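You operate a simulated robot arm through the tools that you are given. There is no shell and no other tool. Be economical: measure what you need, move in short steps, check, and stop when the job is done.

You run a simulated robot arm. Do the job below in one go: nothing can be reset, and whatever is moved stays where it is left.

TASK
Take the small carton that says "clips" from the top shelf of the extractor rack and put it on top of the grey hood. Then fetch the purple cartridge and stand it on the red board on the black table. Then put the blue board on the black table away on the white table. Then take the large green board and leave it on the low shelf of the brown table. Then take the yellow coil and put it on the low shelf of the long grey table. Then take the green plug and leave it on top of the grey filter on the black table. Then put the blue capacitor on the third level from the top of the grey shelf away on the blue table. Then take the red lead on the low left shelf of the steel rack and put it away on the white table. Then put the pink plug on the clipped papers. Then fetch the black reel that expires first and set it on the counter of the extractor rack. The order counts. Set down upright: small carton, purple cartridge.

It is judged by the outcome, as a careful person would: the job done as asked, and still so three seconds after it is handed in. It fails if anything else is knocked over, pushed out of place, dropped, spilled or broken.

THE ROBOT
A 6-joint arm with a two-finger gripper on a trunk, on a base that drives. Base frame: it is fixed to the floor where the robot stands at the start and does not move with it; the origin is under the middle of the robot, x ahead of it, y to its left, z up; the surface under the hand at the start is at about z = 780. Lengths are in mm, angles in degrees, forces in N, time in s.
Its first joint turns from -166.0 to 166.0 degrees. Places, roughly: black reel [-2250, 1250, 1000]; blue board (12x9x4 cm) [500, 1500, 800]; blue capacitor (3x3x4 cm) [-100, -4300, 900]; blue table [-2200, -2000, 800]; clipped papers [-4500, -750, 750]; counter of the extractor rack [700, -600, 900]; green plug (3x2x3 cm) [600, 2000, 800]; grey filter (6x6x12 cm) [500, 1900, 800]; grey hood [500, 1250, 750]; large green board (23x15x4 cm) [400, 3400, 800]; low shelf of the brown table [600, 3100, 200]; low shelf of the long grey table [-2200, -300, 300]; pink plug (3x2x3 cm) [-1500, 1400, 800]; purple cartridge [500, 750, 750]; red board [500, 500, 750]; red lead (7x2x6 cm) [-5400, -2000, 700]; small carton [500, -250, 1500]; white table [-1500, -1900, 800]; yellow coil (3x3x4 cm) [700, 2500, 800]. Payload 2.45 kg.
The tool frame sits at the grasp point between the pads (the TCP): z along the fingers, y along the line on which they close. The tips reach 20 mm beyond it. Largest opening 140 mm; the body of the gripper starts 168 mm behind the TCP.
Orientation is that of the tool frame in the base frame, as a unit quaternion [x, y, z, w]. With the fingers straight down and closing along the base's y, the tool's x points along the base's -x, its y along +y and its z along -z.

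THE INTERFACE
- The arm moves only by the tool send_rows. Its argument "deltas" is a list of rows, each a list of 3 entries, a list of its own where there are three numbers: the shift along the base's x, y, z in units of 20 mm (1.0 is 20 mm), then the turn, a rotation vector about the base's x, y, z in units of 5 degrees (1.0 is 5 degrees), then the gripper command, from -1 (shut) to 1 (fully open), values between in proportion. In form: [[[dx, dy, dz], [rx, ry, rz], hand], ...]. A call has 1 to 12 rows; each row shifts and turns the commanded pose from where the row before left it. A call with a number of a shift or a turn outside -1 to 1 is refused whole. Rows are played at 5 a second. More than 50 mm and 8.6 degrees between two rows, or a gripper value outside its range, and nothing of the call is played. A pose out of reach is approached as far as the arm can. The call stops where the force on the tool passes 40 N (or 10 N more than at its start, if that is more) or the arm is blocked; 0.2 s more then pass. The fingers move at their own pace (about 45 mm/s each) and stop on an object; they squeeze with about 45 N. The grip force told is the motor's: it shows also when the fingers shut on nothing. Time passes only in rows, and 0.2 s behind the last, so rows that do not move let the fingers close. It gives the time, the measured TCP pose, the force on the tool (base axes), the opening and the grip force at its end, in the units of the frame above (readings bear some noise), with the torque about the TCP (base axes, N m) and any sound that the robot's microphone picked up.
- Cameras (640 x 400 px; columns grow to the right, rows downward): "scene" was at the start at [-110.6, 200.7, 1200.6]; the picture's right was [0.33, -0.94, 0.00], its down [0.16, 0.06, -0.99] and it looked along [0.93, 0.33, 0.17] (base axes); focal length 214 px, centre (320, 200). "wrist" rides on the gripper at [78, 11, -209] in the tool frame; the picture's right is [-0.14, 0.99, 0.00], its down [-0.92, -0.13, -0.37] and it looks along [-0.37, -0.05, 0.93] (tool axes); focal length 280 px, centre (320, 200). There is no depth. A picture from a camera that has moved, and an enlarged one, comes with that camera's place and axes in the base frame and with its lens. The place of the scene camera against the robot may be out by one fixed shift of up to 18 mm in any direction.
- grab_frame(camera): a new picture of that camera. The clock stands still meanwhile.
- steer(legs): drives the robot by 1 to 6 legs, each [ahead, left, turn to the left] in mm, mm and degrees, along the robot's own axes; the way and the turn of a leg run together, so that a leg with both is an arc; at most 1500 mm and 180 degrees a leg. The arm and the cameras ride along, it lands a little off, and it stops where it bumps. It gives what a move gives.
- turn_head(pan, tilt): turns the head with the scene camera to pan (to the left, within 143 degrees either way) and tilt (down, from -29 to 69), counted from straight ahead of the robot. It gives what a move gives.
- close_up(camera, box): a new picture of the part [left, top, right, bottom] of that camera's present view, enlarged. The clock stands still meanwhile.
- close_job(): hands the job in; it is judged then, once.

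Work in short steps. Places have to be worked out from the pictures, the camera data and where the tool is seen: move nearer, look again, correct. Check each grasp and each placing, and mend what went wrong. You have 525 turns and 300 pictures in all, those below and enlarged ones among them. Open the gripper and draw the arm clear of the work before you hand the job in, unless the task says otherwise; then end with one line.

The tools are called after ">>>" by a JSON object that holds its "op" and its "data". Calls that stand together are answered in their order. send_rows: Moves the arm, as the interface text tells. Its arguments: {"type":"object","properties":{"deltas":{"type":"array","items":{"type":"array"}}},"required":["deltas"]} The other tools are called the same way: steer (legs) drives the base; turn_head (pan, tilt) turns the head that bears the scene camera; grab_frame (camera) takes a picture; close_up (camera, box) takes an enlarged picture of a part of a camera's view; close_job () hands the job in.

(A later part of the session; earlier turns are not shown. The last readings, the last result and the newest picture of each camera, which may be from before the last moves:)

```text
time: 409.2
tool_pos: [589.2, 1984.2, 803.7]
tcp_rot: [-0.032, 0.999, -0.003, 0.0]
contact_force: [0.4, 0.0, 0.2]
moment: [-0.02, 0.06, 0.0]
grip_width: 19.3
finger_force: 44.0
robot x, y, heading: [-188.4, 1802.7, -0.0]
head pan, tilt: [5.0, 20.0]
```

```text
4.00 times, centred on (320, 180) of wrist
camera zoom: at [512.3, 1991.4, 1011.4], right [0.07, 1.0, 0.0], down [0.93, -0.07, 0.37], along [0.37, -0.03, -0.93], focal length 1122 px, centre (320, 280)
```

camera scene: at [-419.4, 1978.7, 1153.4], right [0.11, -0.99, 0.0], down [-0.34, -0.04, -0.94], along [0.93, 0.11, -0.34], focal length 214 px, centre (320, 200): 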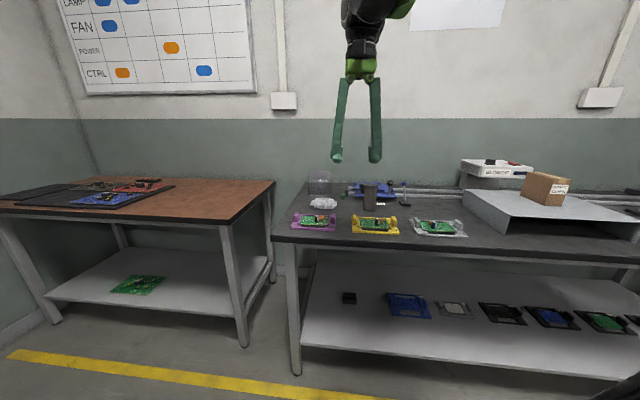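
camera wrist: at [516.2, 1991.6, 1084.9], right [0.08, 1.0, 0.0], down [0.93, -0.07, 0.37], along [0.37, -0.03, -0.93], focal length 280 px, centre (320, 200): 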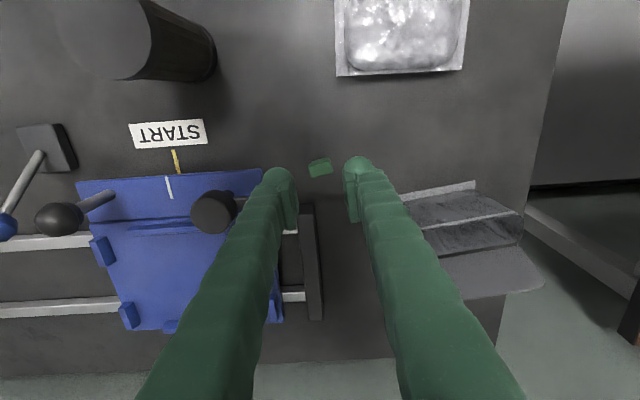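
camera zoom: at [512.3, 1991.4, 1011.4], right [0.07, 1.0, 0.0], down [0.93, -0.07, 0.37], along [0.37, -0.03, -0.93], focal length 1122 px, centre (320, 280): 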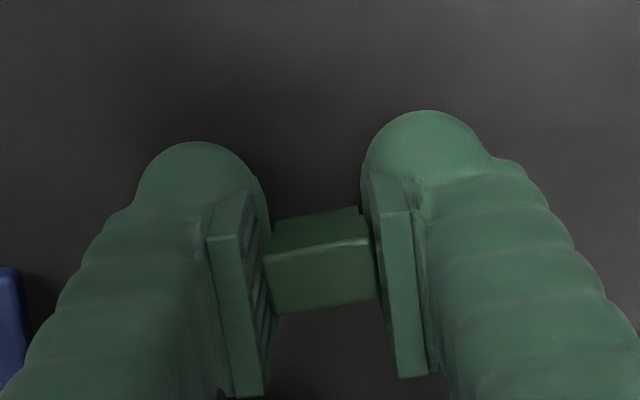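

Gripped. Lift and go above the filter.

>>> {"op": "send_rows", "data": {"deltas": [[[0, 0, 0.5], [0, 0, 0], -1], [[0, 0, 1], [0, 0, 0], -1], [[0, 0, 1], [0, 0, 0], -1], [[0, 0, 1], [0, 0, 0], -1], [[0, 0, 1], [0, 0, 0], -1], [[0, 0, 1], [0, 0, 0], -1], [[0, 0, 1], [0, 0, 0], -1], [[0, 0, 1], [0, 0, 0], -1], [[0, 0, 1], [0, 0, 0], -1], [[0, 0, 1], [0, 0, 0], -1], [[0, 0, 1], [0, 0, 0], -1], [[0, 0, 1], [0, 0, 0], -1]]}}

>>> {"op": "send_rows", "data": {"deltas": [[[-1, -0.9, 0], [0, 0, 0], -1], [[-1, -0.9, 0], [0, 0, 0], -1], [[-1, -0.9, 0], [0, 0, 0], -1], [[-1, -0.9, 0], [0, 0, 0], -1], [[-1, -0.9, 0], [0, 0, 0], -1]]}}

>>> {"op": "grab_frame", "data": {"camera": "wrist"}}

```text
time: 411.9
tool_pos: [588.5, 1985.0, 1034.0]
tcp_rot: [-0.031, 1.0, -0.002, 0.0]
contact_force: [0.3, 0.3, -0.1]
moment: [0.0, 0.03, -0.02]
grip_width: 19.2
finger_force: 43.9
robot x, y, heading: [-186.4, 1803.4, 0.2]
head pan, tilt: [5.0, 20.0]
```

```text
time: 413.1
tool_pos: [490.8, 1895.6, 1034.4]
tcp_rot: [-0.031, 1.0, -0.002, -0.001]
contact_force: [-0.8, 0.5, -0.2]
moment: [-0.01, 0.03, -0.05]
grip_width: 19.0
finger_force: 44.0
robot x, y, heading: [-185.1, 1804.0, -0.0]
head pan, tilt: [5.0, 20.0]
```

```text
175 pictures are left
camera wrist: at [412.9, 1901.7, 1241.8], right [0.07, 1.0, 0.0], down [0.93, -0.07, 0.37], along [0.37, -0.03, -0.93], focal length 280 px, centre (320, 200)
```

wrist: 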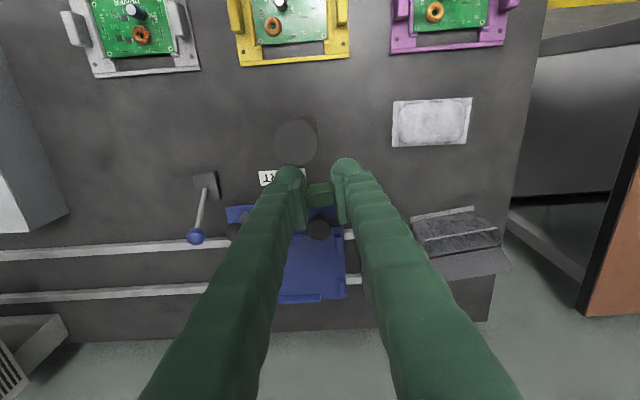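

>>> {"op": "send_rows", "data": {"deltas": [[[-1, -0.7, 0], [0, 0, 0], -1], [[0, -0.75, 0], [0, 0, 0], -1], [[0, 0, -1], [0, 0, 0], -1], [[0, 0, -1], [0, 0, 0], -1], [[0, 0, -1], [0, 0, 0], -1], [[0, 0, -0.7], [0, 0, 0], -1]]}}

>>> {"op": "grab_frame", "data": {"camera": "wrist"}}

>>> {"op": "close_up", "data": {"camera": "scene", "box": [300, 110, 460, 210]}}

```text
time: 414.4
tool_pos: [469.7, 1864.3, 959.6]
tcp_rot: [-0.031, 1.0, -0.002, 0.0]
contact_force: [-0.3, -0.8, 0.1]
moment: [0.01, 0.0, -0.03]
grip_width: 19.2
finger_force: 44.5
robot x, y, heading: [-186.1, 1801.1, -0.2]
head pan, tilt: [5.0, 20.0]
```

```text
174 pictures are left
camera wrist: at [391.8, 1872.2, 1167.4], right [0.08, 1.0, 0.0], down [0.93, -0.07, 0.37], along [0.37, -0.03, -0.93], focal length 280 px, centre (320, 200)
```

wrist: 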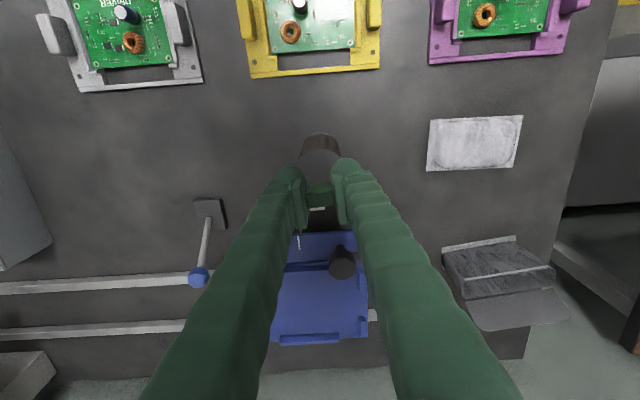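

```text
4.00 times, centred on (380, 160) of scene
camera zoom: at [-283.5, 1983.1, 1153.5], right [0.09, -1.0, 0.0], down [-0.34, -0.03, -0.94], along [0.94, 0.08, -0.34], focal length 858 px, centre (80, 360)
```

zoom: 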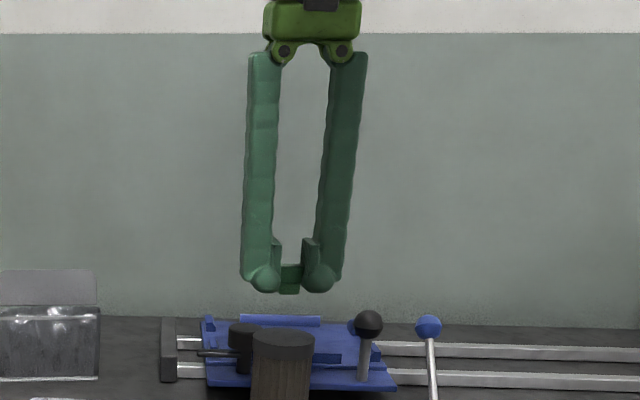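

>>> {"op": "send_rows", "data": {"deltas": [[[0, 0.15, -0.5], [0, 0, 0], -1], [[0, 0, -0.4], [0, 0, 0], -1], [[0, 0, -0.2], [0, 0, 0], -1], [[0, 0, -0.15], [0, 0, 0], -1]]}}

>>> {"op": "grab_frame", "data": {"camera": "wrist"}}

>>> {"op": "close_up", "data": {"camera": "scene", "box": [320, 150, 416, 210]}}

```text
time: 415.4
tool_pos: [468.9, 1867.6, 935.9]
tcp_rot: [-0.031, 1.0, -0.002, 0.0]
contact_force: [0.0, -0.6, 0.0]
moment: [0.0, 0.0, -0.02]
grip_width: 18.7
finger_force: 44.4
robot x, y, heading: [-184.3, 1804.1, 0.1]
head pan, tilt: [5.0, 20.0]
```

```text
172 pictures are left
camera wrist: at [392.1, 1875.2, 1142.6], right [0.07, 1.0, 0.0], down [0.93, -0.07, 0.37], along [0.37, -0.03, -0.93], focal length 280 px, centre (320, 200)
```

wrist: 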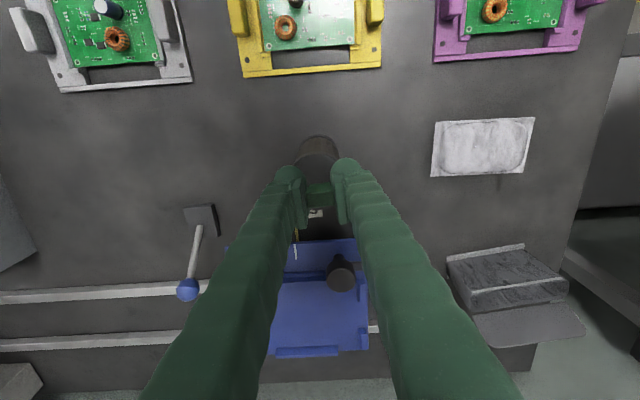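

```text
6.67 times, centred on (368, 180) of scene
camera zoom: at [-283.5, 1983.1, 1153.5], right [0.09, -1.0, 0.0], down [-0.34, -0.03, -0.94], along [0.94, 0.08, -0.34], focal length 1430 px, centre (0, 333)
```

zoom: 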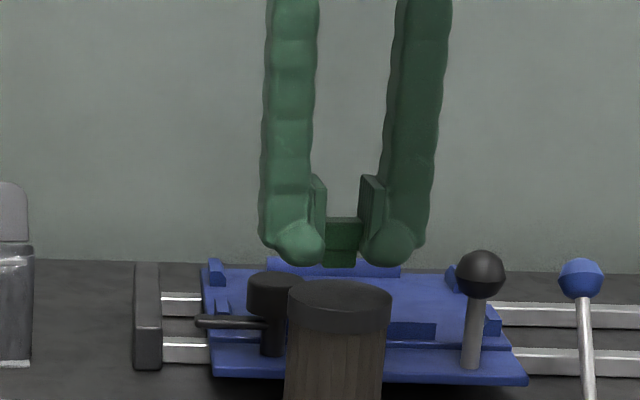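

>>> {"op": "close_up", "data": {"camera": "wrist", "box": [272, 120, 368, 240]}}

```text
3.33 times, centred on (320, 180) of wrist
camera zoom: at [392.1, 1875.2, 1142.6], right [0.07, 1.0, 0.0], down [0.93, -0.07, 0.37], along [0.37, -0.03, -0.93], focal length 935 px, centre (320, 267)
```

zoom: 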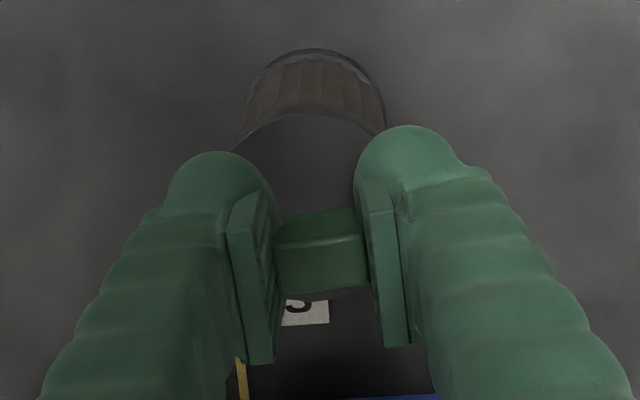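

The filter top is centred under the plug. Continue lowering finely.

>>> {"op": "send_rows", "data": {"deltas": [[[0.1, 0, -0.2], [0, 0, 0], -1], [[0, 0, -0.2], [0, 0, 0], -1], [[0, 0, -0.15], [0, 0, 0], -1], [[0, 0, -0.15], [0, 0, 0], -1], [[0, 0, -0.15], [0, 0, 0], -1]]}}

>>> {"op": "close_up", "data": {"camera": "scene", "box": [320, 150, 416, 210]}}

```text
time: 416.6
tool_pos: [471.0, 1868.1, 919.0]
tcp_rot: [-0.031, 1.0, -0.003, 0.0]
contact_force: [0.0, 0.2, 4.8]
moment: [0.03, -0.03, -0.01]
grip_width: 18.7
finger_force: 44.4
robot x, y, heading: [-185.3, 1800.5, -0.2]
head pan, tilt: [5.0, 20.0]
```

```text
6.67 times, centred on (368, 180) of scene
camera zoom: at [-283.6, 1983.1, 1153.5], right [0.09, -1.0, 0.0], down [-0.34, -0.03, -0.94], along [0.94, 0.08, -0.34], focal length 1430 px, centre (0, 333)
```

zoom: 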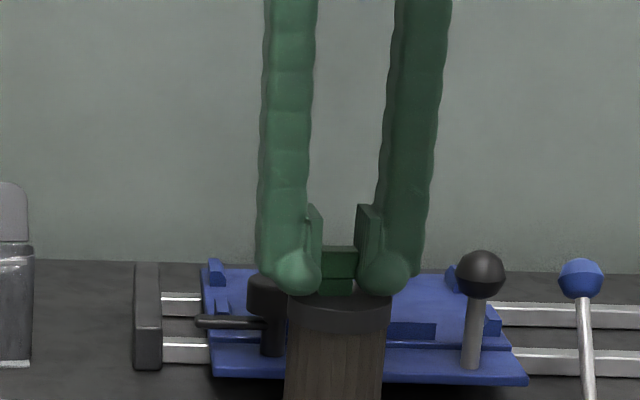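

Light contact. I release narrowly and lift straight up.

>>> {"op": "send_rows", "data": {"deltas": [[[0, 0, 0], [0, 0, 0], -0.65], [[0, 0, 0], [0, 0, 0], -0.55], [[0, 0, 0], [0, 0, 0], -0.5], [[0, 0, 0.3], [0, 0, 0], -0.5], [[0, 0, 0.7], [0, 0, 0], -0.5], [[0, 0, 1], [0, 0, 0], -0.5], [[0, 0, 1], [0, 0, 0], -0.5], [[0, 0, 1], [0, 0, 0], -0.5], [[0, 0, 1], [0, 0, 0], -0.5]]}}

>>> {"op": "grab_frame", "data": {"camera": "wrist"}}

>>> {"op": "close_up", "data": {"camera": "scene", "box": [320, 150, 416, 210]}}

```text
time: 418.6
tool_pos: [471.5, 1867.7, 1018.4]
tcp_rot: [-0.032, 0.999, -0.002, 0.0]
contact_force: [-1.4, -0.3, 0.1]
moment: [-0.01, 0.0, 0.03]
grip_width: 34.9
finger_force: 0.0
robot x, y, heading: [-184.9, 1802.8, 0.0]
head pan, tilt: [5.0, 20.0]
```

```text
168 pictures are left
camera wrist: at [394.6, 1875.0, 1225.7], right [0.08, 1.0, 0.0], down [0.93, -0.07, 0.37], along [0.37, -0.03, -0.93], focal length 280 px, centre (320, 200)
```

wrist: 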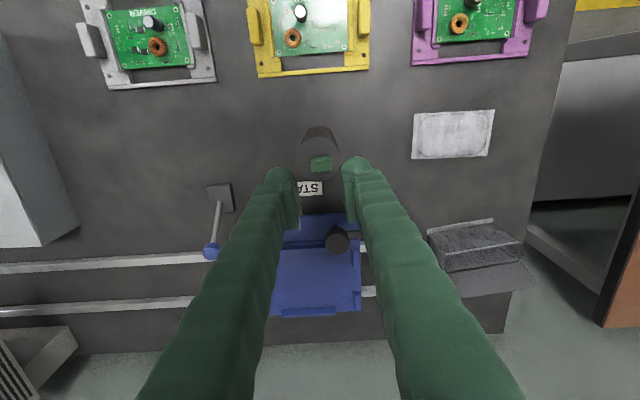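

```text
6.67 times, centred on (368, 180) of scene
camera zoom: at [-283.5, 1983.1, 1153.5], right [0.09, -1.0, 0.0], down [-0.34, -0.03, -0.94], along [0.94, 0.08, -0.34], focal length 1430 px, centre (0, 333)
```

zoom: 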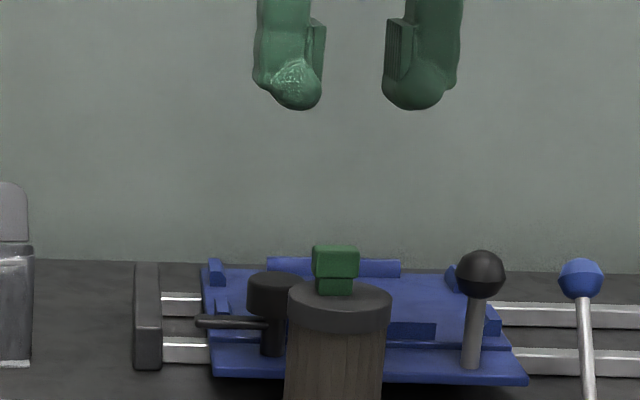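

Plug sits on the filter. Next, the blue capacitor: retract, drive south to face the grey shelf.

>>> {"op": "send_rows", "data": {"deltas": [[[-1, 0, 0.5], [0, 0, 0], 0], [[-1, 0, 0.5], [0, 0, 0], 0], [[-1, 0, 0.5], [0, 0, 0], 0], [[-1, 0, 0.5], [0, 0, 0], 0], [[-1, 0, 0.5], [0, 0, 0], 0], [[-1, 0, 0.5], [0, 0, 0], 0], [[-1, 0, 0.5], [0, 0, 0], 0], [[-1, 0, 0.5], [0, 0, 0], 0]]}}

>>> {"op": "steer", "data": {"legs": [[-200, 0, 0], [0, -1500, 0], [0, -1500, 0], [0, -1500, 0], [0, -400, 0], [0, 0, -90]]}}

>>> {"op": "turn_head", "data": {"pan": 0, "tilt": 5}}

>>> {"op": "grab_frame", "data": {"camera": "scene"}}

```text
time: 420.4
tool_pos: [312.3, 1868.4, 1098.1]
tcp_rot: [-0.031, 1.0, -0.002, 0.0]
contact_force: [-0.3, 0.9, -0.1]
moment: [0.0, 0.03, 0.04]
grip_width: 70.0
finger_force: 0.0
robot x, y, heading: [-188.6, 1800.4, -0.0]
head pan, tilt: [5.0, 20.0]
```

```text
time: 449.0
tool_pos: [-268.7, -3583.1, 1097.0]
tcp_rot: [0.678, 0.735, -0.001, -0.002]
contact_force: [-0.1, -0.5, -0.5]
moment: [0.01, 0.0, 0.01]
grip_width: 69.9
finger_force: 0.1
robot x, y, heading: [-339.9, -3088.5, -88.7]
head pan, tilt: [5.0, 20.0]
```

```text
time: 449.8
tool_pos: [-266.7, -3583.2, 1098.7]
tcp_rot: [0.678, 0.735, -0.001, -0.001]
contact_force: [0.9, -0.1, -0.4]
moment: [0.03, -0.01, 0.01]
grip_width: 70.0
finger_force: 0.0
robot x, y, heading: [-344.9, -3083.1, -88.9]
head pan, tilt: [0.0, 5.0]
```

```text
166 pictures are left
camera scene: at [-170.4, -2987.2, 1177.8], right [-1.0, -0.02, 0.0], down [0.0, 0.09, -1.0], along [0.02, -1.0, -0.09], focal length 214 px, centre (320, 200)
```

scene: 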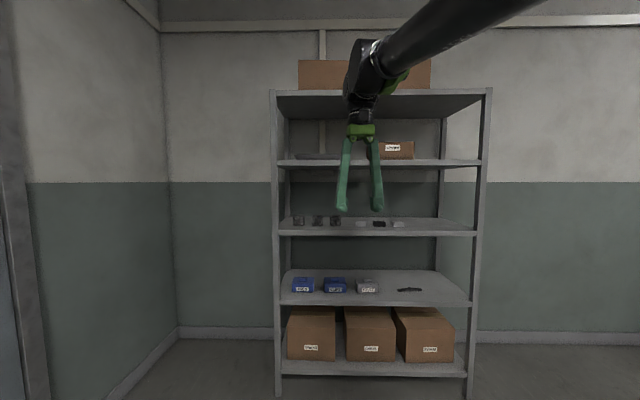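

>>> {"op": "close_up", "data": {"camera": "scene", "box": [265, 195, 425, 245]}}

>>> {"op": "grab_frame", "data": {"camera": "wrist"}}

```text
4.00 times, centred on (345, 220) of scene
camera zoom: at [-170.4, -2987.2, 1177.8], right [-1.0, -0.02, 0.0], down [0.0, 0.09, -1.0], along [0.02, -1.0, -0.09], focal length 858 px, centre (220, 120)
```

zoom: 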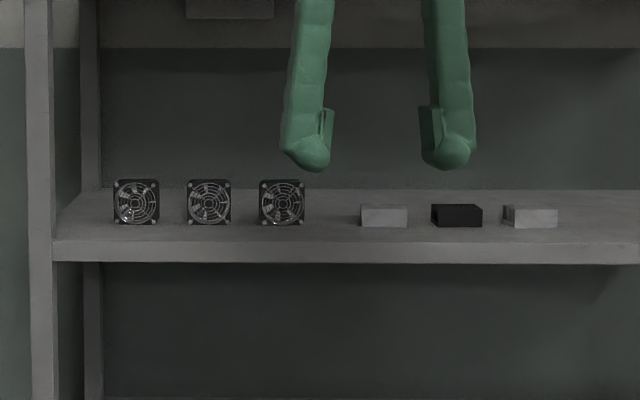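

```text
164 pictures are left
camera wrist: at [-260.6, -3503.0, 1305.5], right [1.0, -0.06, 0.0], down [-0.05, -0.93, 0.37], along [-0.02, -0.37, -0.93], focal length 280 px, centre (320, 200)
```

wrist: 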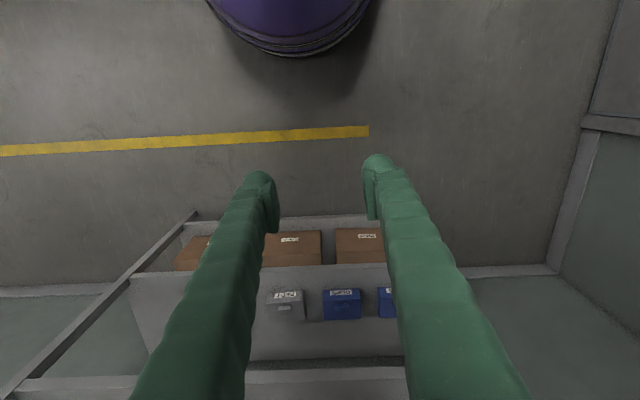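

No blue capacitor is visible from here; it may hide behind the fans. I pitch the hand 45° forward to look into the third level with the wrist camera.

>>> {"op": "send_rows", "data": {"deltas": [[[0, 0, 0], [0, 0, -0.9], 0], [[0, 0, 0], [-1, 0, 0], 0], [[0, 0, 0], [-1, 0, 0], 0], [[0, 0, 0], [-1, 0, 0], 0], [[0, 0, 0], [-1, 0, 0], 0], [[0, 0, 0], [-1, 0, 0], 0], [[0, 0, 0], [-1, 0, 0], 0], [[0, 0, 0], [-1, 0, 0], 0], [[0, 0, 0], [-1, 0, 0], 0], [[0, 0, 0], [-1, 0, 0], 0]]}}

>>> {"op": "steer", "data": {"legs": [[230, 0, -1.2]]}}

>>> {"op": "grab_frame", "data": {"camera": "wrist"}}

>>> {"op": "grab_frame", "data": {"camera": "scene"}}

```text
time: 452.0
tool_pos: [-267.5, -3581.6, 1097.9]
tcp_rot: [0.652, 0.654, -0.273, 0.27]
contact_force: [0.1, 0.1, -0.9]
moment: [0.01, -0.03, 0.01]
grip_width: 70.0
finger_force: 0.1
robot x, y, heading: [-346.2, -3087.1, -88.9]
head pan, tilt: [0.0, 5.0]
```

```text
time: 453.7
tool_pos: [-276.2, -3814.9, 1097.3]
tcp_rot: [0.659, 0.647, -0.276, 0.265]
contact_force: [-0.2, 0.2, -0.9]
moment: [0.01, 0.02, -0.04]
grip_width: 70.2
finger_force: 0.0
robot x, y, heading: [-345.2, -3319.6, -90.0]
head pan, tilt: [0.0, 5.0]
```

```text
163 pictures are left
camera wrist: at [-258.7, -3610.5, 1188.8], right [0.99, -0.12, 0.09], down [-0.13, -0.39, 0.91], along [-0.07, -0.91, -0.4], focal length 280 px, centre (320, 200)
```

wrist: 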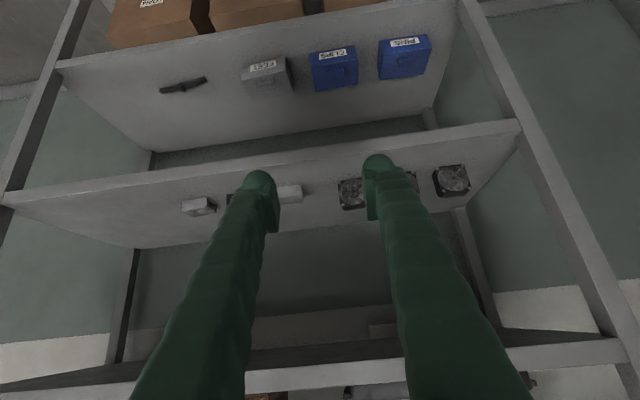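

```text
162 pictures are left
camera scene: at [-166.2, -3220.6, 1177.8], right [-1.0, 0.0, 0.0], down [0.0, 0.09, -1.0], along [0.0, -1.0, -0.09], focal length 214 px, centre (320, 200)
```

scene: 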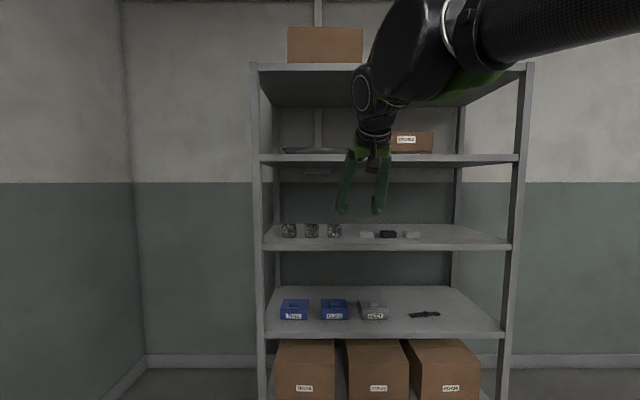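

>>> {"op": "close_up", "data": {"camera": "scene", "box": [265, 205, 361, 255]}}

>>> {"op": "close_up", "data": {"camera": "wrist", "box": [320, 140, 480, 240]}}

```text
6.67 times, centred on (313, 230) of scene
camera zoom: at [-166.2, -3220.6, 1177.8], right [-1.0, 0.0, 0.0], down [0.0, 0.09, -1.0], along [0.0, -1.0, -0.09], focal length 1430 px, centre (367, 0)
```

zoom: 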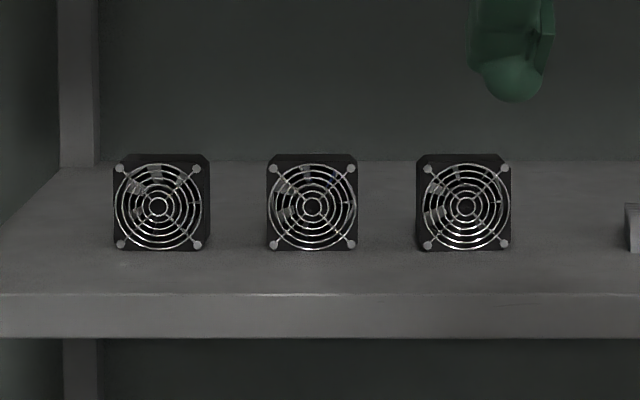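

```text
4.00 times, centred on (400, 190) of wrist
camera zoom: at [-258.7, -3610.5, 1188.8], right [0.99, -0.12, 0.09], down [-0.13, -0.39, 0.91], along [-0.07, -0.91, -0.4], focal length 1122 px, centre (0, 240)
```

zoom: 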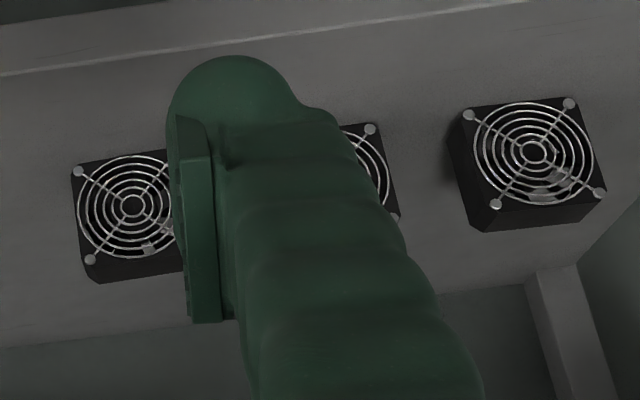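

There's a bluish glint through the middle fan grille, so the capacitor probably stands behind it. I move closer with the fan centred to look over it.

>>> {"op": "steer", "data": {"legs": [[0, 155, 0], [240, 0, 0]]}}

>>> {"op": "grab_frame", "data": {"camera": "wrist"}}

```text
time: 456.5
tool_pos: [-121.4, -4057.2, 1097.5]
tcp_rot: [0.66, 0.646, -0.276, 0.266]
contact_force: [-0.2, -0.8, -0.2]
moment: [0.02, -0.01, 0.01]
grip_width: 69.9
finger_force: 0.1
robot x, y, heading: [-181.8, -3556.6, -90.4]
head pan, tilt: [0.0, 5.0]
```

```text
159 pictures are left
camera wrist: at [-103.1, -3853.9, 1188.8], right [0.99, -0.12, 0.09], down [-0.13, -0.39, 0.91], along [-0.08, -0.91, -0.4], focal length 280 px, centre (320, 200)
```

wrist: 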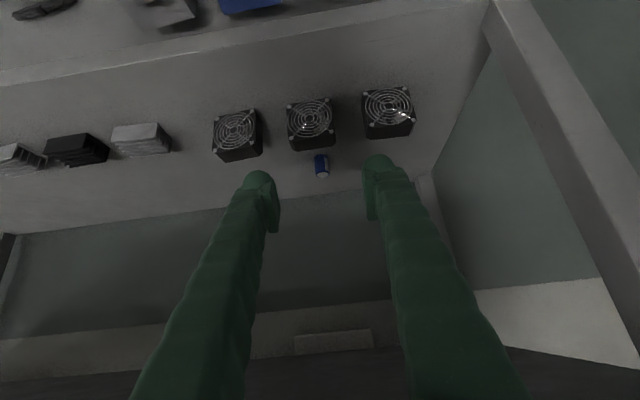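

Found: the blue capacitor stands right behind the middle fan. Zoom to measure.

>>> {"op": "close_up", "data": {"camera": "wrist", "box": [256, 80, 384, 200]}}

```text
3.33 times, centred on (320, 140) of wrist
camera zoom: at [-103.1, -3853.9, 1188.8], right [0.99, -0.12, 0.09], down [-0.13, -0.39, 0.91], along [-0.08, -0.91, -0.4], focal length 935 px, centre (320, 400)
```

zoom: 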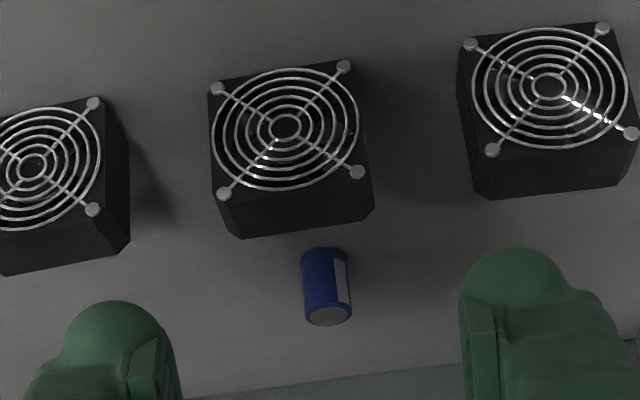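

Capacitor ≈(-130,-4262), z 933–966; fan top z≈991, 100 mm in front of it. The 45° approach clears the fan. I go to the pre-grasp point.

>>> {"op": "send_rows", "data": {"deltas": [[[-0.1, -1, -0.3], [0, 0, 0], -0.2], [[-0.1, -1, -0.3], [0, 0, 0], -0.2], [[-0.1, -1, -0.3], [0, 0, 0], -0.2], [[-0.1, -1, -0.3], [0, 0, 0], -0.2], [[0, -1, -0.3], [0, 0, 0], -0.2], [[0, -0.7, -0.3], [0, 0, 0], -0.2]]}}

>>> {"op": "grab_frame", "data": {"camera": "wrist"}}

>>> {"op": "grab_frame", "data": {"camera": "scene"}}

```text
time: 457.8
tool_pos: [-129.3, -4155.1, 1067.7]
tcp_rot: [0.661, 0.646, -0.275, 0.265]
contact_force: [0.4, 9.1, -5.1]
moment: [-2.19, 0.17, 0.16]
grip_width: 56.0
finger_force: 0.0
robot x, y, heading: [-182.1, -3563.0, -90.4]
head pan, tilt: [0.0, 5.0]
stopped in row 6: the force on the tool passed its limit at 75 N (the readings are from after the stop); the commanded pose is now the measured one
```

```text
157 pictures are left
camera wrist: at [-111.5, -3951.5, 1158.2], right [0.99, -0.12, 0.09], down [-0.13, -0.39, 0.91], along [-0.08, -0.91, -0.4], focal length 280 px, centre (320, 200)
```

wrist: 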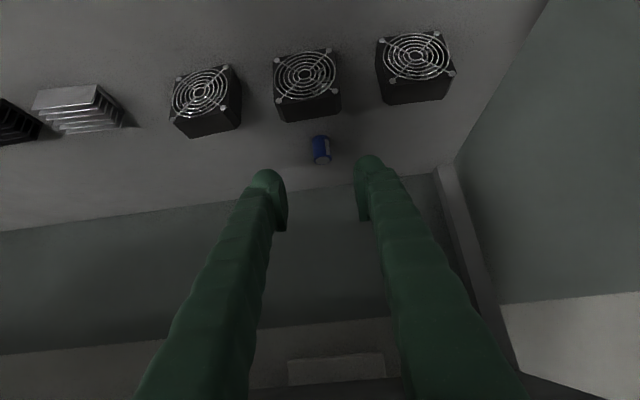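

```text
156 pictures are left
camera scene: at [-9.1, -3463.7, 1177.8], right [-1.0, 0.01, 0.0], down [0.0, 0.09, -1.0], along [-0.01, -1.0, -0.09], focal length 214 px, centre (320, 200)
```

scene: 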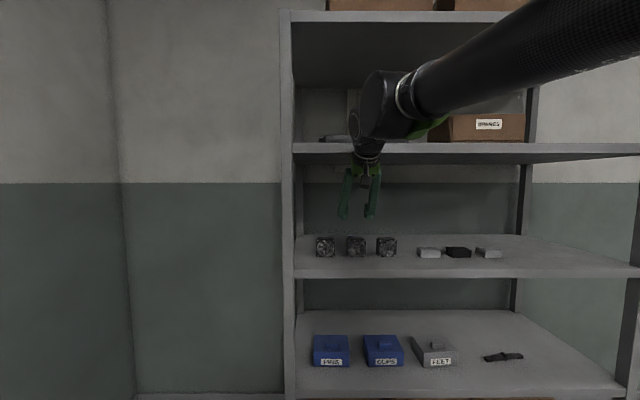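

The wrist joint touched the level-2 edge because I was still high. I back off, flatten the pitch to 38° and take a lower path over the fan.

>>> {"op": "send_rows", "data": {"deltas": [[[0, 1, 0], [0, 0, 0], -0.2], [[0, 1, 0], [0, 0, 0], -0.2], [[0, 1, 0], [-0.7, 0, 0], -0.2], [[0, 0, -0.7], [-0.7, 0, 0], -0.2], [[0, 0, -0.6], [0, 0, 0], -0.2]]}}

>>> {"op": "grab_frame", "data": {"camera": "scene"}}

>>> {"op": "grab_frame", "data": {"camera": "wrist"}}

```text
time: 459.0
tool_pos: [-131.1, -4095.1, 1040.4]
tcp_rot: [0.643, 0.628, -0.314, 0.305]
contact_force: [-0.2, -0.3, -1.3]
moment: [0.03, 0.0, 0.03]
grip_width: 55.9
finger_force: 0.0
robot x, y, heading: [-181.0, -3558.2, -90.3]
head pan, tilt: [0.0, 5.0]
```

```text
155 pictures are left
camera scene: at [-9.2, -3464.3, 1177.8], right [-1.0, 0.01, 0.0], down [0.0, 0.09, -1.0], along [-0.01, -1.0, -0.09], focal length 214 px, centre (320, 200)
```

scene: 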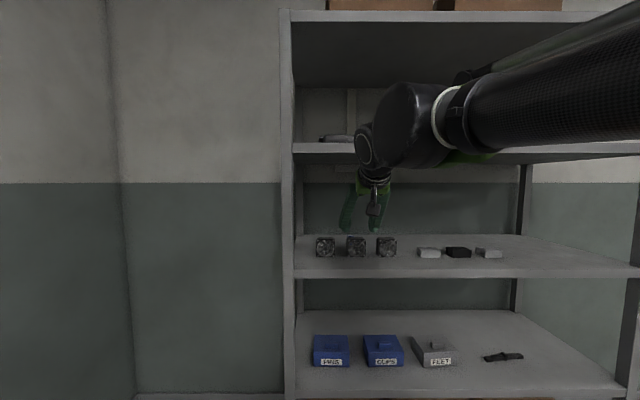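

```text
154 pictures are left
camera wrist: at [-111.8, -3882.3, 1106.3], right [0.99, -0.11, 0.11], down [-0.13, -0.27, 0.95], along [-0.08, -0.96, -0.29], focal length 280 px, centre (320, 200)
```

wrist: 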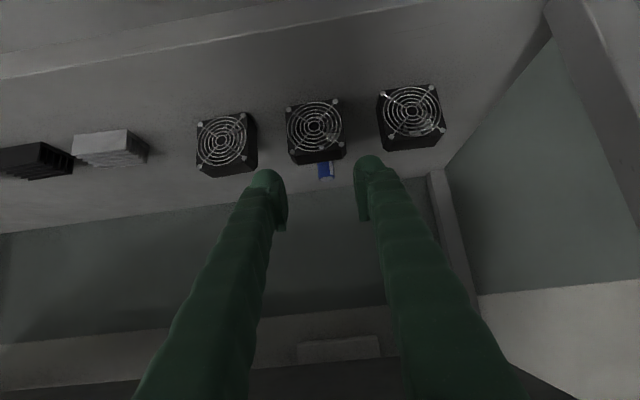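

>>> {"op": "send_rows", "data": {"deltas": [[[0, -0.9, 0], [0, 0, 0], -0.3], [[0, -0.9, 0], [0, 0, 0], -0.3], [[0, -1, -0.7], [0, 0, 0], -0.3], [[0, -1, -0.7], [0, 0, 0], -0.3], [[0, -1, -0.6], [0, 0, 0], -0.3]]}}

>>> {"op": "grab_frame", "data": {"camera": "wrist"}}

>>> {"op": "close_up", "data": {"camera": "scene", "box": [285, 120, 445, 270]}}

```text
time: 460.2
tool_pos: [-129.7, -4191.8, 999.7]
tcp_rot: [0.644, 0.628, -0.315, 0.304]
contact_force: [-0.3, -1.0, 0.4]
moment: [-0.02, -0.05, 0.01]
grip_width: 49.1
finger_force: 0.0
robot x, y, heading: [-185.7, -3556.9, -90.3]
head pan, tilt: [0.0, 5.0]
```

```text
153 pictures are left
camera wrist: at [-111.8, -3978.3, 1065.9], right [0.99, -0.11, 0.11], down [-0.13, -0.27, 0.95], along [-0.08, -0.96, -0.29], focal length 280 px, centre (320, 200)
```

wrist: 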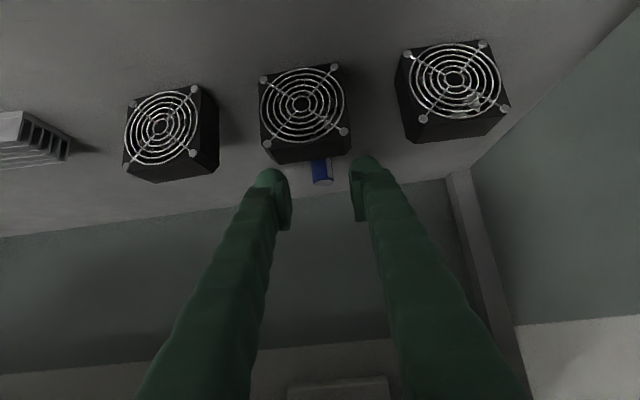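

```text
2.67 times, centred on (365, 195) of scene
camera zoom: at [-9.2, -3464.2, 1177.8], right [-1.0, 0.01, 0.0], down [0.0, 0.09, -1.0], along [-0.01, -1.0, -0.09], focal length 572 px, centre (200, 213)
```

zoom: 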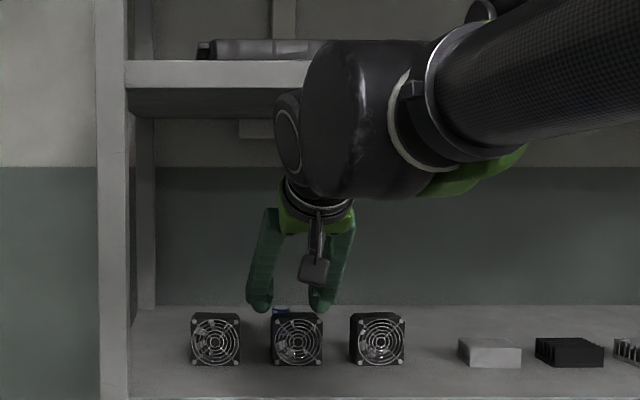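

>>> {"op": "send_rows", "data": {"deltas": [[[0, -1, -0.5], [0, 0, 0], -0.3], [[0, -1, -0.45], [0, 0, 0], -0.3]]}}

>>> {"op": "close_up", "data": {"camera": "wrist", "box": [224, 80, 416, 240]}}

```text
time: 460.8
tool_pos: [-130.0, -4229.5, 981.5]
tcp_rot: [0.644, 0.627, -0.315, 0.304]
contact_force: [0.5, 0.6, 0.5]
moment: [0.0, 0.01, 0.01]
grip_width: 48.9
finger_force: 0.1
robot x, y, heading: [-183.2, -3557.3, -90.1]
head pan, tilt: [0.0, 5.0]
```

```text
2.50 times, centred on (320, 160) of wrist
camera zoom: at [-111.5, -4018.7, 1047.4], right [0.99, -0.11, 0.11], down [-0.13, -0.27, 0.95], along [-0.08, -0.96, -0.29], focal length 701 px, centre (320, 300)
```

zoom: 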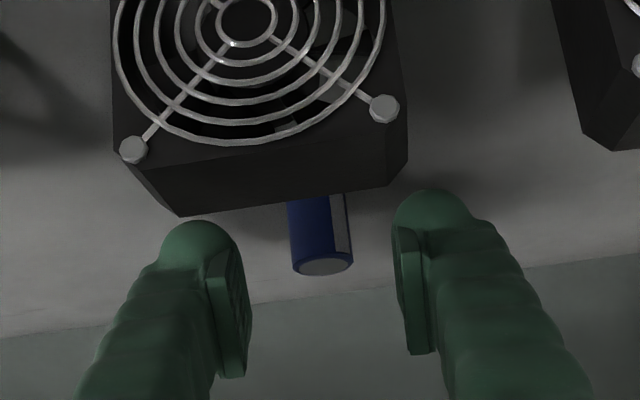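

>>> {"op": "send_rows", "data": {"deltas": [[[0.1, -0.6, -0.4], [0, 0, 0], -0.35], [[0, -0.5, -0.3], [0, 0, 0], -0.35]]}}

>>> {"op": "close_up", "data": {"camera": "wrist", "box": [224, 80, 416, 240]}}

```text
time: 461.4
tool_pos: [-126.8, -4253.9, 967.0]
tcp_rot: [0.643, 0.628, -0.314, 0.305]
contact_force: [0.3, 0.6, 0.7]
moment: [-0.01, 0.01, 0.03]
grip_width: 45.4
finger_force: 0.1
robot x, y, heading: [-187.0, -3560.1, -90.1]
head pan, tilt: [0.0, 5.0]
```

```text
2.50 times, centred on (320, 160) of wrist
camera zoom: at [-109.0, -4040.8, 1033.7], right [0.99, -0.11, 0.11], down [-0.13, -0.27, 0.95], along [-0.08, -0.96, -0.29], focal length 701 px, centre (320, 300)
```

zoom: 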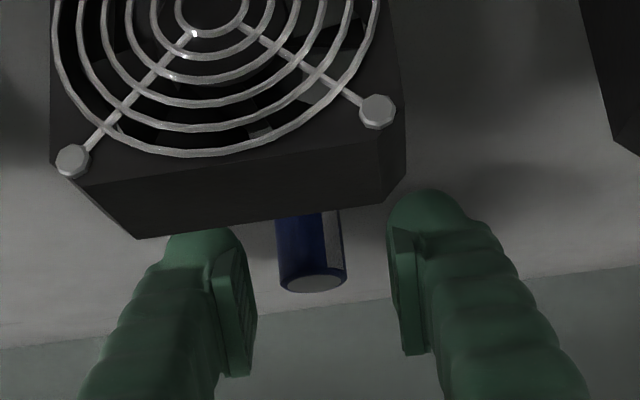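

Aligned. I lower 3 mm and close.

>>> {"op": "send_rows", "data": {"deltas": [[[-0.1, -0.1, -0.15], [0, 0, 0], -0.4], [[0, 0, 0], [0, 0, 0], -1], [[0, 0, 0], [0, 0, 0], -1], [[0, 0, 0], [0, 0, 0], -1], [[0, 0, 0], [0, 0, 0], -1]]}}

>>> {"op": "close_up", "data": {"camera": "wrist", "box": [224, 80, 416, 240]}}

```text
time: 462.6
tool_pos: [-129.7, -4254.2, 965.1]
tcp_rot: [0.644, 0.627, -0.315, 0.305]
contact_force: [0.0, 0.3, 0.1]
moment: [-0.04, 0.0, 0.0]
grip_width: 0.0
finger_force: 29.8
robot x, y, heading: [-184.3, -3556.4, -90.3]
head pan, tilt: [0.0, 5.0]
```

```text
2.50 times, centred on (320, 160) of wrist
camera zoom: at [-111.3, -4042.4, 1030.5], right [0.99, -0.11, 0.11], down [-0.13, -0.27, 0.95], along [-0.08, -0.96, -0.29], focal length 701 px, centre (320, 300)
```

zoom: 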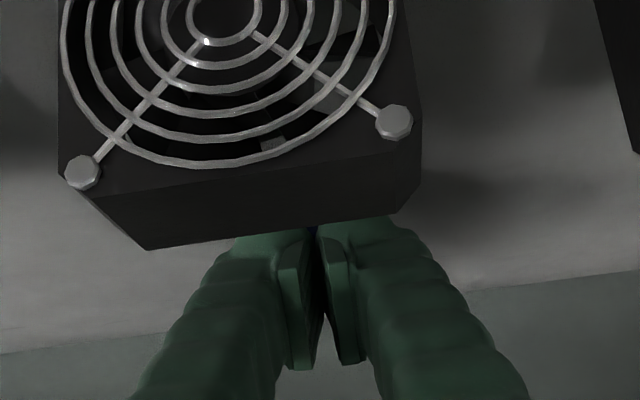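

The fingers closed above the capacitor. I reopen and look.

>>> {"op": "send_rows", "data": {"deltas": [[[0, 0, 0], [0, 0, 0], -0.4], [[0, 0, 0], [0, 0, 0], -0.3], [[0, 0, 0], [0, 0, 0], -0.3]]}}

>>> {"op": "close_up", "data": {"camera": "wrist", "box": [224, 80, 416, 240]}}

```text
time: 463.4
tool_pos: [-129.3, -4254.7, 963.6]
tcp_rot: [0.644, 0.627, -0.314, 0.304]
contact_force: [0.6, 0.4, 0.5]
moment: [0.0, 0.03, 0.0]
grip_width: 49.1
finger_force: 0.1
robot x, y, heading: [-181.5, -3563.9, -90.3]
head pan, tilt: [0.0, 5.0]
```

```text
2.50 times, centred on (320, 160) of wrist
camera zoom: at [-111.3, -4042.4, 1030.5], right [0.99, -0.11, 0.11], down [-0.13, -0.27, 0.95], along [-0.08, -0.96, -0.29], focal length 701 px, centre (320, 300)
```

zoom: 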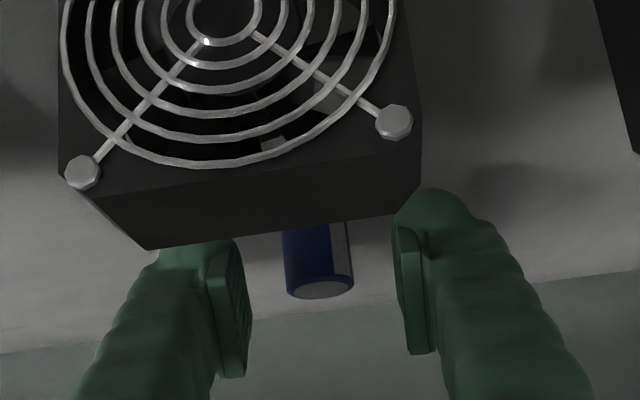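

The capacitor is a bit deeper than estimated (top ≈ y -4290, z≈950). I advance along the view ray in small steps.

>>> {"op": "send_rows", "data": {"deltas": [[[0, -0.5, -0.2], [0, 0, 0], -0.35], [[0, -0.5, -0.2], [0, 0, 0], -0.35], [[0, -0.4, -0.2], [0, 0, 0], -0.35]]}}

>>> {"op": "close_up", "data": {"camera": "wrist", "box": [224, 80, 416, 240]}}

>>> {"op": "grab_frame", "data": {"camera": "scene"}}

```text
time: 464.2
tool_pos: [-130.6, -4283.4, 953.5]
tcp_rot: [0.644, 0.627, -0.315, 0.305]
contact_force: [0.1, -0.2, 0.0]
moment: [-0.05, -0.01, 0.02]
grip_width: 45.5
finger_force: 0.0
robot x, y, heading: [-179.5, -3559.2, -90.2]
head pan, tilt: [0.0, 5.0]
```

```text
2.50 times, centred on (320, 160) of wrist
camera zoom: at [-111.6, -4070.5, 1018.7], right [0.99, -0.11, 0.11], down [-0.13, -0.27, 0.95], along [-0.08, -0.96, -0.29], focal length 701 px, centre (320, 300)
```

zoom: 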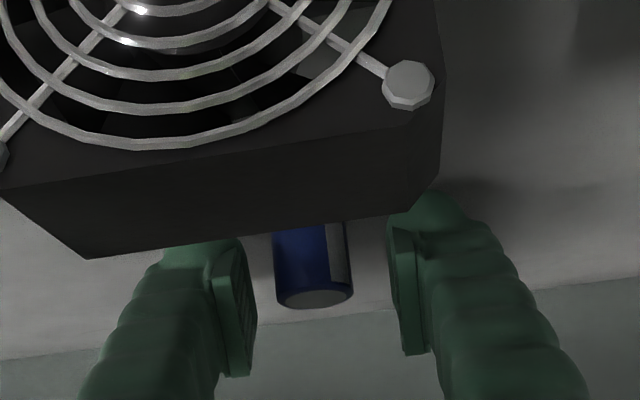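

```text
146 pictures are left
camera scene: at [-9.2, -3464.3, 1177.8], right [-1.0, 0.01, 0.0], down [0.0, 0.09, -1.0], along [-0.01, -1.0, -0.09], focal length 214 px, centre (320, 200)
```

scene: 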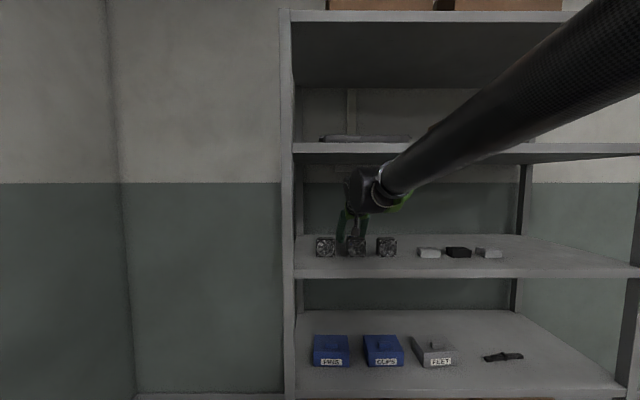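

>>> {"op": "close_up", "data": {"camera": "scene", "box": [320, 195, 400, 265]}}

```text
5.71 times, centred on (360, 230) of scene
camera zoom: at [-9.2, -3464.3, 1177.8], right [-1.0, 0.01, 0.0], down [0.0, 0.09, -1.0], along [-0.01, -1.0, -0.09], focal length 1226 px, centre (91, 29)
```

zoom: 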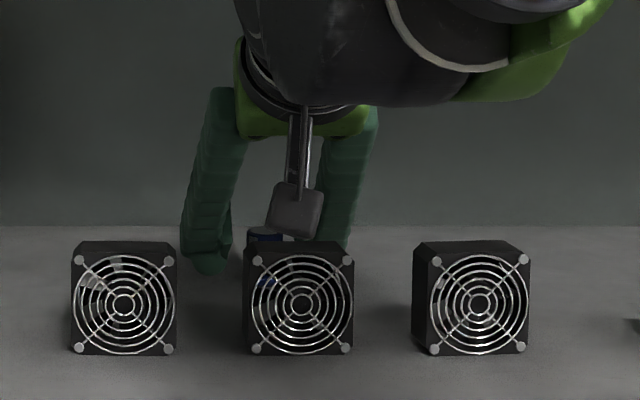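

I test closing here, watching force.

>>> {"op": "send_rows", "data": {"deltas": [[[0, 0, 0], [0, 0, 0], -0.5], [[0, 0, 0], [0, 0, 0], -0.7], [[0, 0, 0], [0, 0, 0], -0.8], [[0, 0, 0], [0, 0, 0], -0.9]]}}

>>> {"op": "close_up", "data": {"camera": "wrist", "box": [224, 80, 416, 240]}}

```text
time: 465.2
tool_pos: [-129.4, -4283.6, 953.3]
tcp_rot: [0.643, 0.628, -0.314, 0.305]
contact_force: [0.8, 0.0, 1.2]
moment: [0.01, -0.01, 0.01]
grip_width: 22.0
finger_force: 43.8
robot x, y, heading: [-184.9, -3559.1, -90.5]
head pan, tilt: [0.0, 5.0]
```

```text
2.50 times, centred on (320, 160) of wrist
camera zoom: at [-111.7, -4070.3, 1018.7], right [0.99, -0.11, 0.11], down [-0.13, -0.27, 0.95], along [-0.08, -0.96, -0.29], focal length 701 px, centre (320, 300)
```

zoom: 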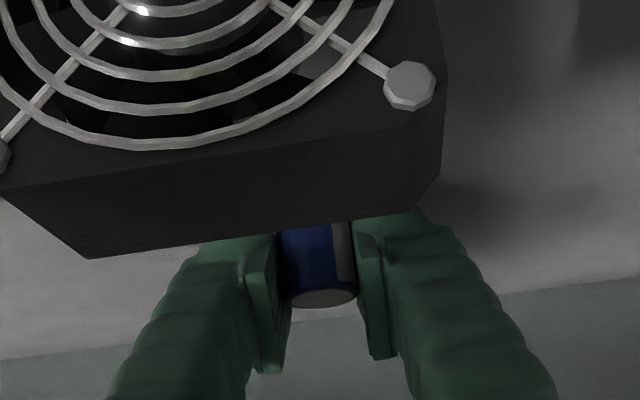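

Gripped (22 mm, 44 N). I retrace: lift slightly, come back under the level-2 edge, then rise just behind the fan and pass over it.

>>> {"op": "send_rows", "data": {"deltas": [[[0, 0, 0.5], [0, 0, 0], -1], [[0, 0.2, 0.5], [0, 0, 0], -1], [[0, 1, 0.2], [0, 0, 0], -1], [[0, 1, 0.2], [0, 0, 0], -1], [[0, 1, 0.2], [0, 0, 0], -1], [[0, 0.8, 0.2], [0, 0, 0], -1]]}}

>>> {"op": "close_up", "data": {"camera": "wrist", "box": [224, 80, 416, 240]}}

>>> {"op": "close_up", "data": {"camera": "scene", "box": [290, 120, 450, 270]}}

```text
time: 466.6
tool_pos: [-129.3, -4204.6, 988.9]
tcp_rot: [0.644, 0.628, -0.314, 0.305]
contact_force: [0.0, -0.1, -0.6]
moment: [0.04, -0.02, -0.02]
grip_width: 21.3
finger_force: 45.4
robot x, y, heading: [-183.5, -3557.4, -90.2]
head pan, tilt: [0.0, 5.0]
```

```text
2.50 times, centred on (320, 160) of wrist
camera zoom: at [-111.4, -3990.7, 1054.6], right [0.99, -0.11, 0.11], down [-0.13, -0.27, 0.95], along [-0.08, -0.96, -0.29], focal length 701 px, centre (320, 300)
```

zoom: 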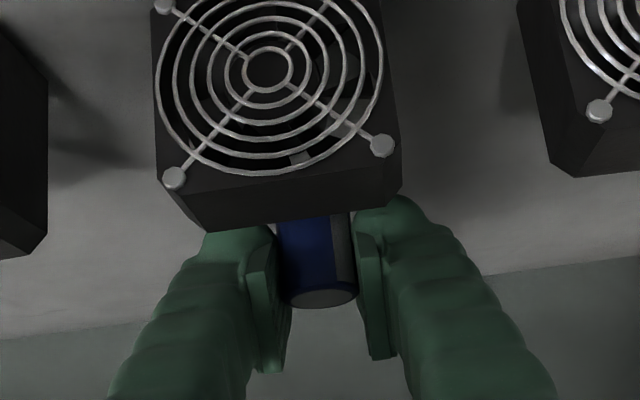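

```text
2.67 times, centred on (370, 195) of scene
camera zoom: at [-9.2, -3464.4, 1177.8], right [-1.0, 0.01, 0.0], down [0.0, 0.09, -1.0], along [-0.01, -1.0, -0.09], focal length 572 px, centre (187, 213)
```

zoom: 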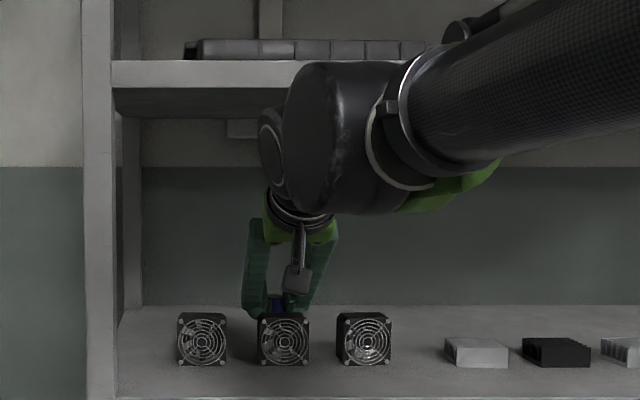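

>>> {"op": "send_rows", "data": {"deltas": [[[0, 0.7, 0.65], [0, 0, 0], -1], [[0, 0.45, 0.5], [0, 0, 0], -1], [[0, 0.45, 0.6], [0, 0, 0], -1], [[0, 0.2, 0.9], [0, 0, 0], -1]]}}

>>> {"op": "close_up", "data": {"camera": "wrist", "box": [224, 80, 416, 240]}}

>>> {"op": "close_up", "data": {"camera": "scene", "box": [290, 120, 450, 270]}}

```text
time: 467.6
tool_pos: [-129.5, -4168.2, 1042.9]
tcp_rot: [0.643, 0.628, -0.315, 0.305]
contact_force: [-0.2, 0.5, 0.4]
moment: [0.05, 0.01, -0.01]
grip_width: 21.5
finger_force: 44.6
robot x, y, heading: [-183.4, -3558.0, -90.1]
head pan, tilt: [0.0, 5.0]
```

```text
2.50 times, centred on (320, 160) of wrist
camera zoom: at [-111.2, -3954.8, 1108.0], right [0.99, -0.11, 0.11], down [-0.13, -0.27, 0.95], along [-0.08, -0.96, -0.29], focal length 701 px, centre (320, 300)
```

zoom: 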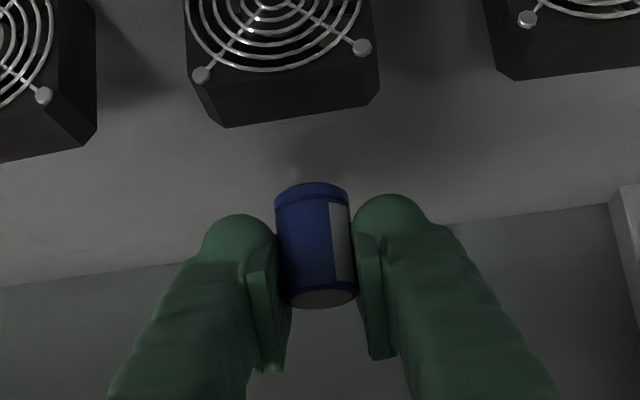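

```text
2.67 times, centred on (370, 195) of scene
camera zoom: at [-9.2, -3464.3, 1177.8], right [-1.0, 0.01, 0.0], down [0.0, 0.09, -1.0], along [-0.01, -1.0, -0.09], focal length 572 px, centre (187, 213)
```

zoom: 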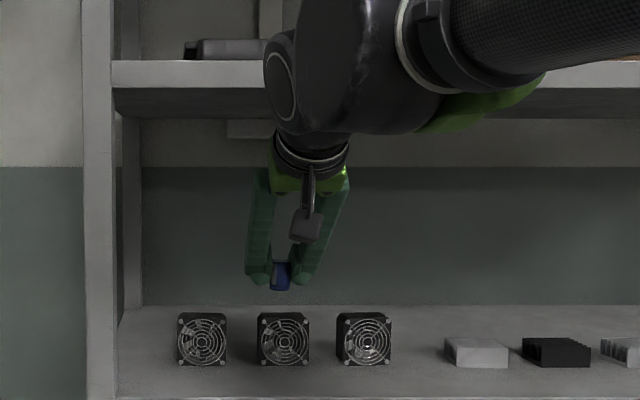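

>>> {"op": "send_rows", "data": {"deltas": [[[0, 0.6, 0.3], [0, 0, 0], -1], [[0, 0.8, 0.3], [0, 0, 0], -1], [[0, 1, 0.2], [0, 0, 0], -1], [[0, 1, 0.2], [0, 0, 0], -1], [[0, 1, 0.3], [0, 0, 0], -1], [[0, 1, 0.3], [0, 0, 0], -1], [[0, 1, 0.3], [0, 0, 0], -1], [[0, 1, 0.3], [0, 0, 0], -1], [[0, 1, 0.3], [0, 0, 0], -1]]}}

>>> {"op": "grab_frame", "data": {"camera": "wrist"}}

```text
time: 469.6
tool_pos: [-130.2, -3999.3, 1091.8]
tcp_rot: [0.643, 0.628, -0.314, 0.305]
contact_force: [0.3, -0.7, 0.4]
moment: [0.04, -0.02, -0.03]
grip_width: 21.8
finger_force: 45.1
robot x, y, heading: [-180.6, -3559.2, -90.2]
head pan, tilt: [0.0, 5.0]
```

```text
139 pictures are left
camera wrist: at [-111.5, -3786.2, 1158.1], right [0.99, -0.11, 0.11], down [-0.13, -0.27, 0.95], along [-0.08, -0.96, -0.29], focal length 280 px, centre (320, 200)
```

wrist: 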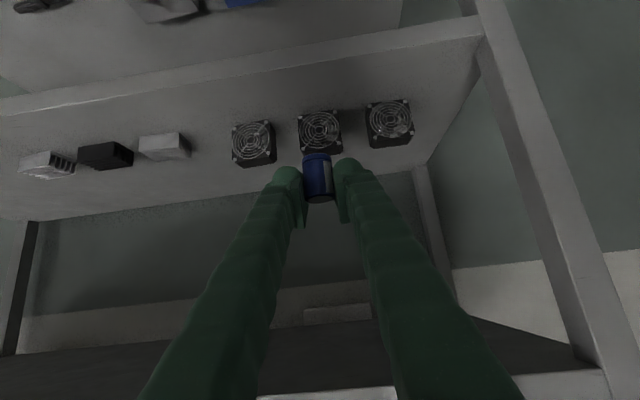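

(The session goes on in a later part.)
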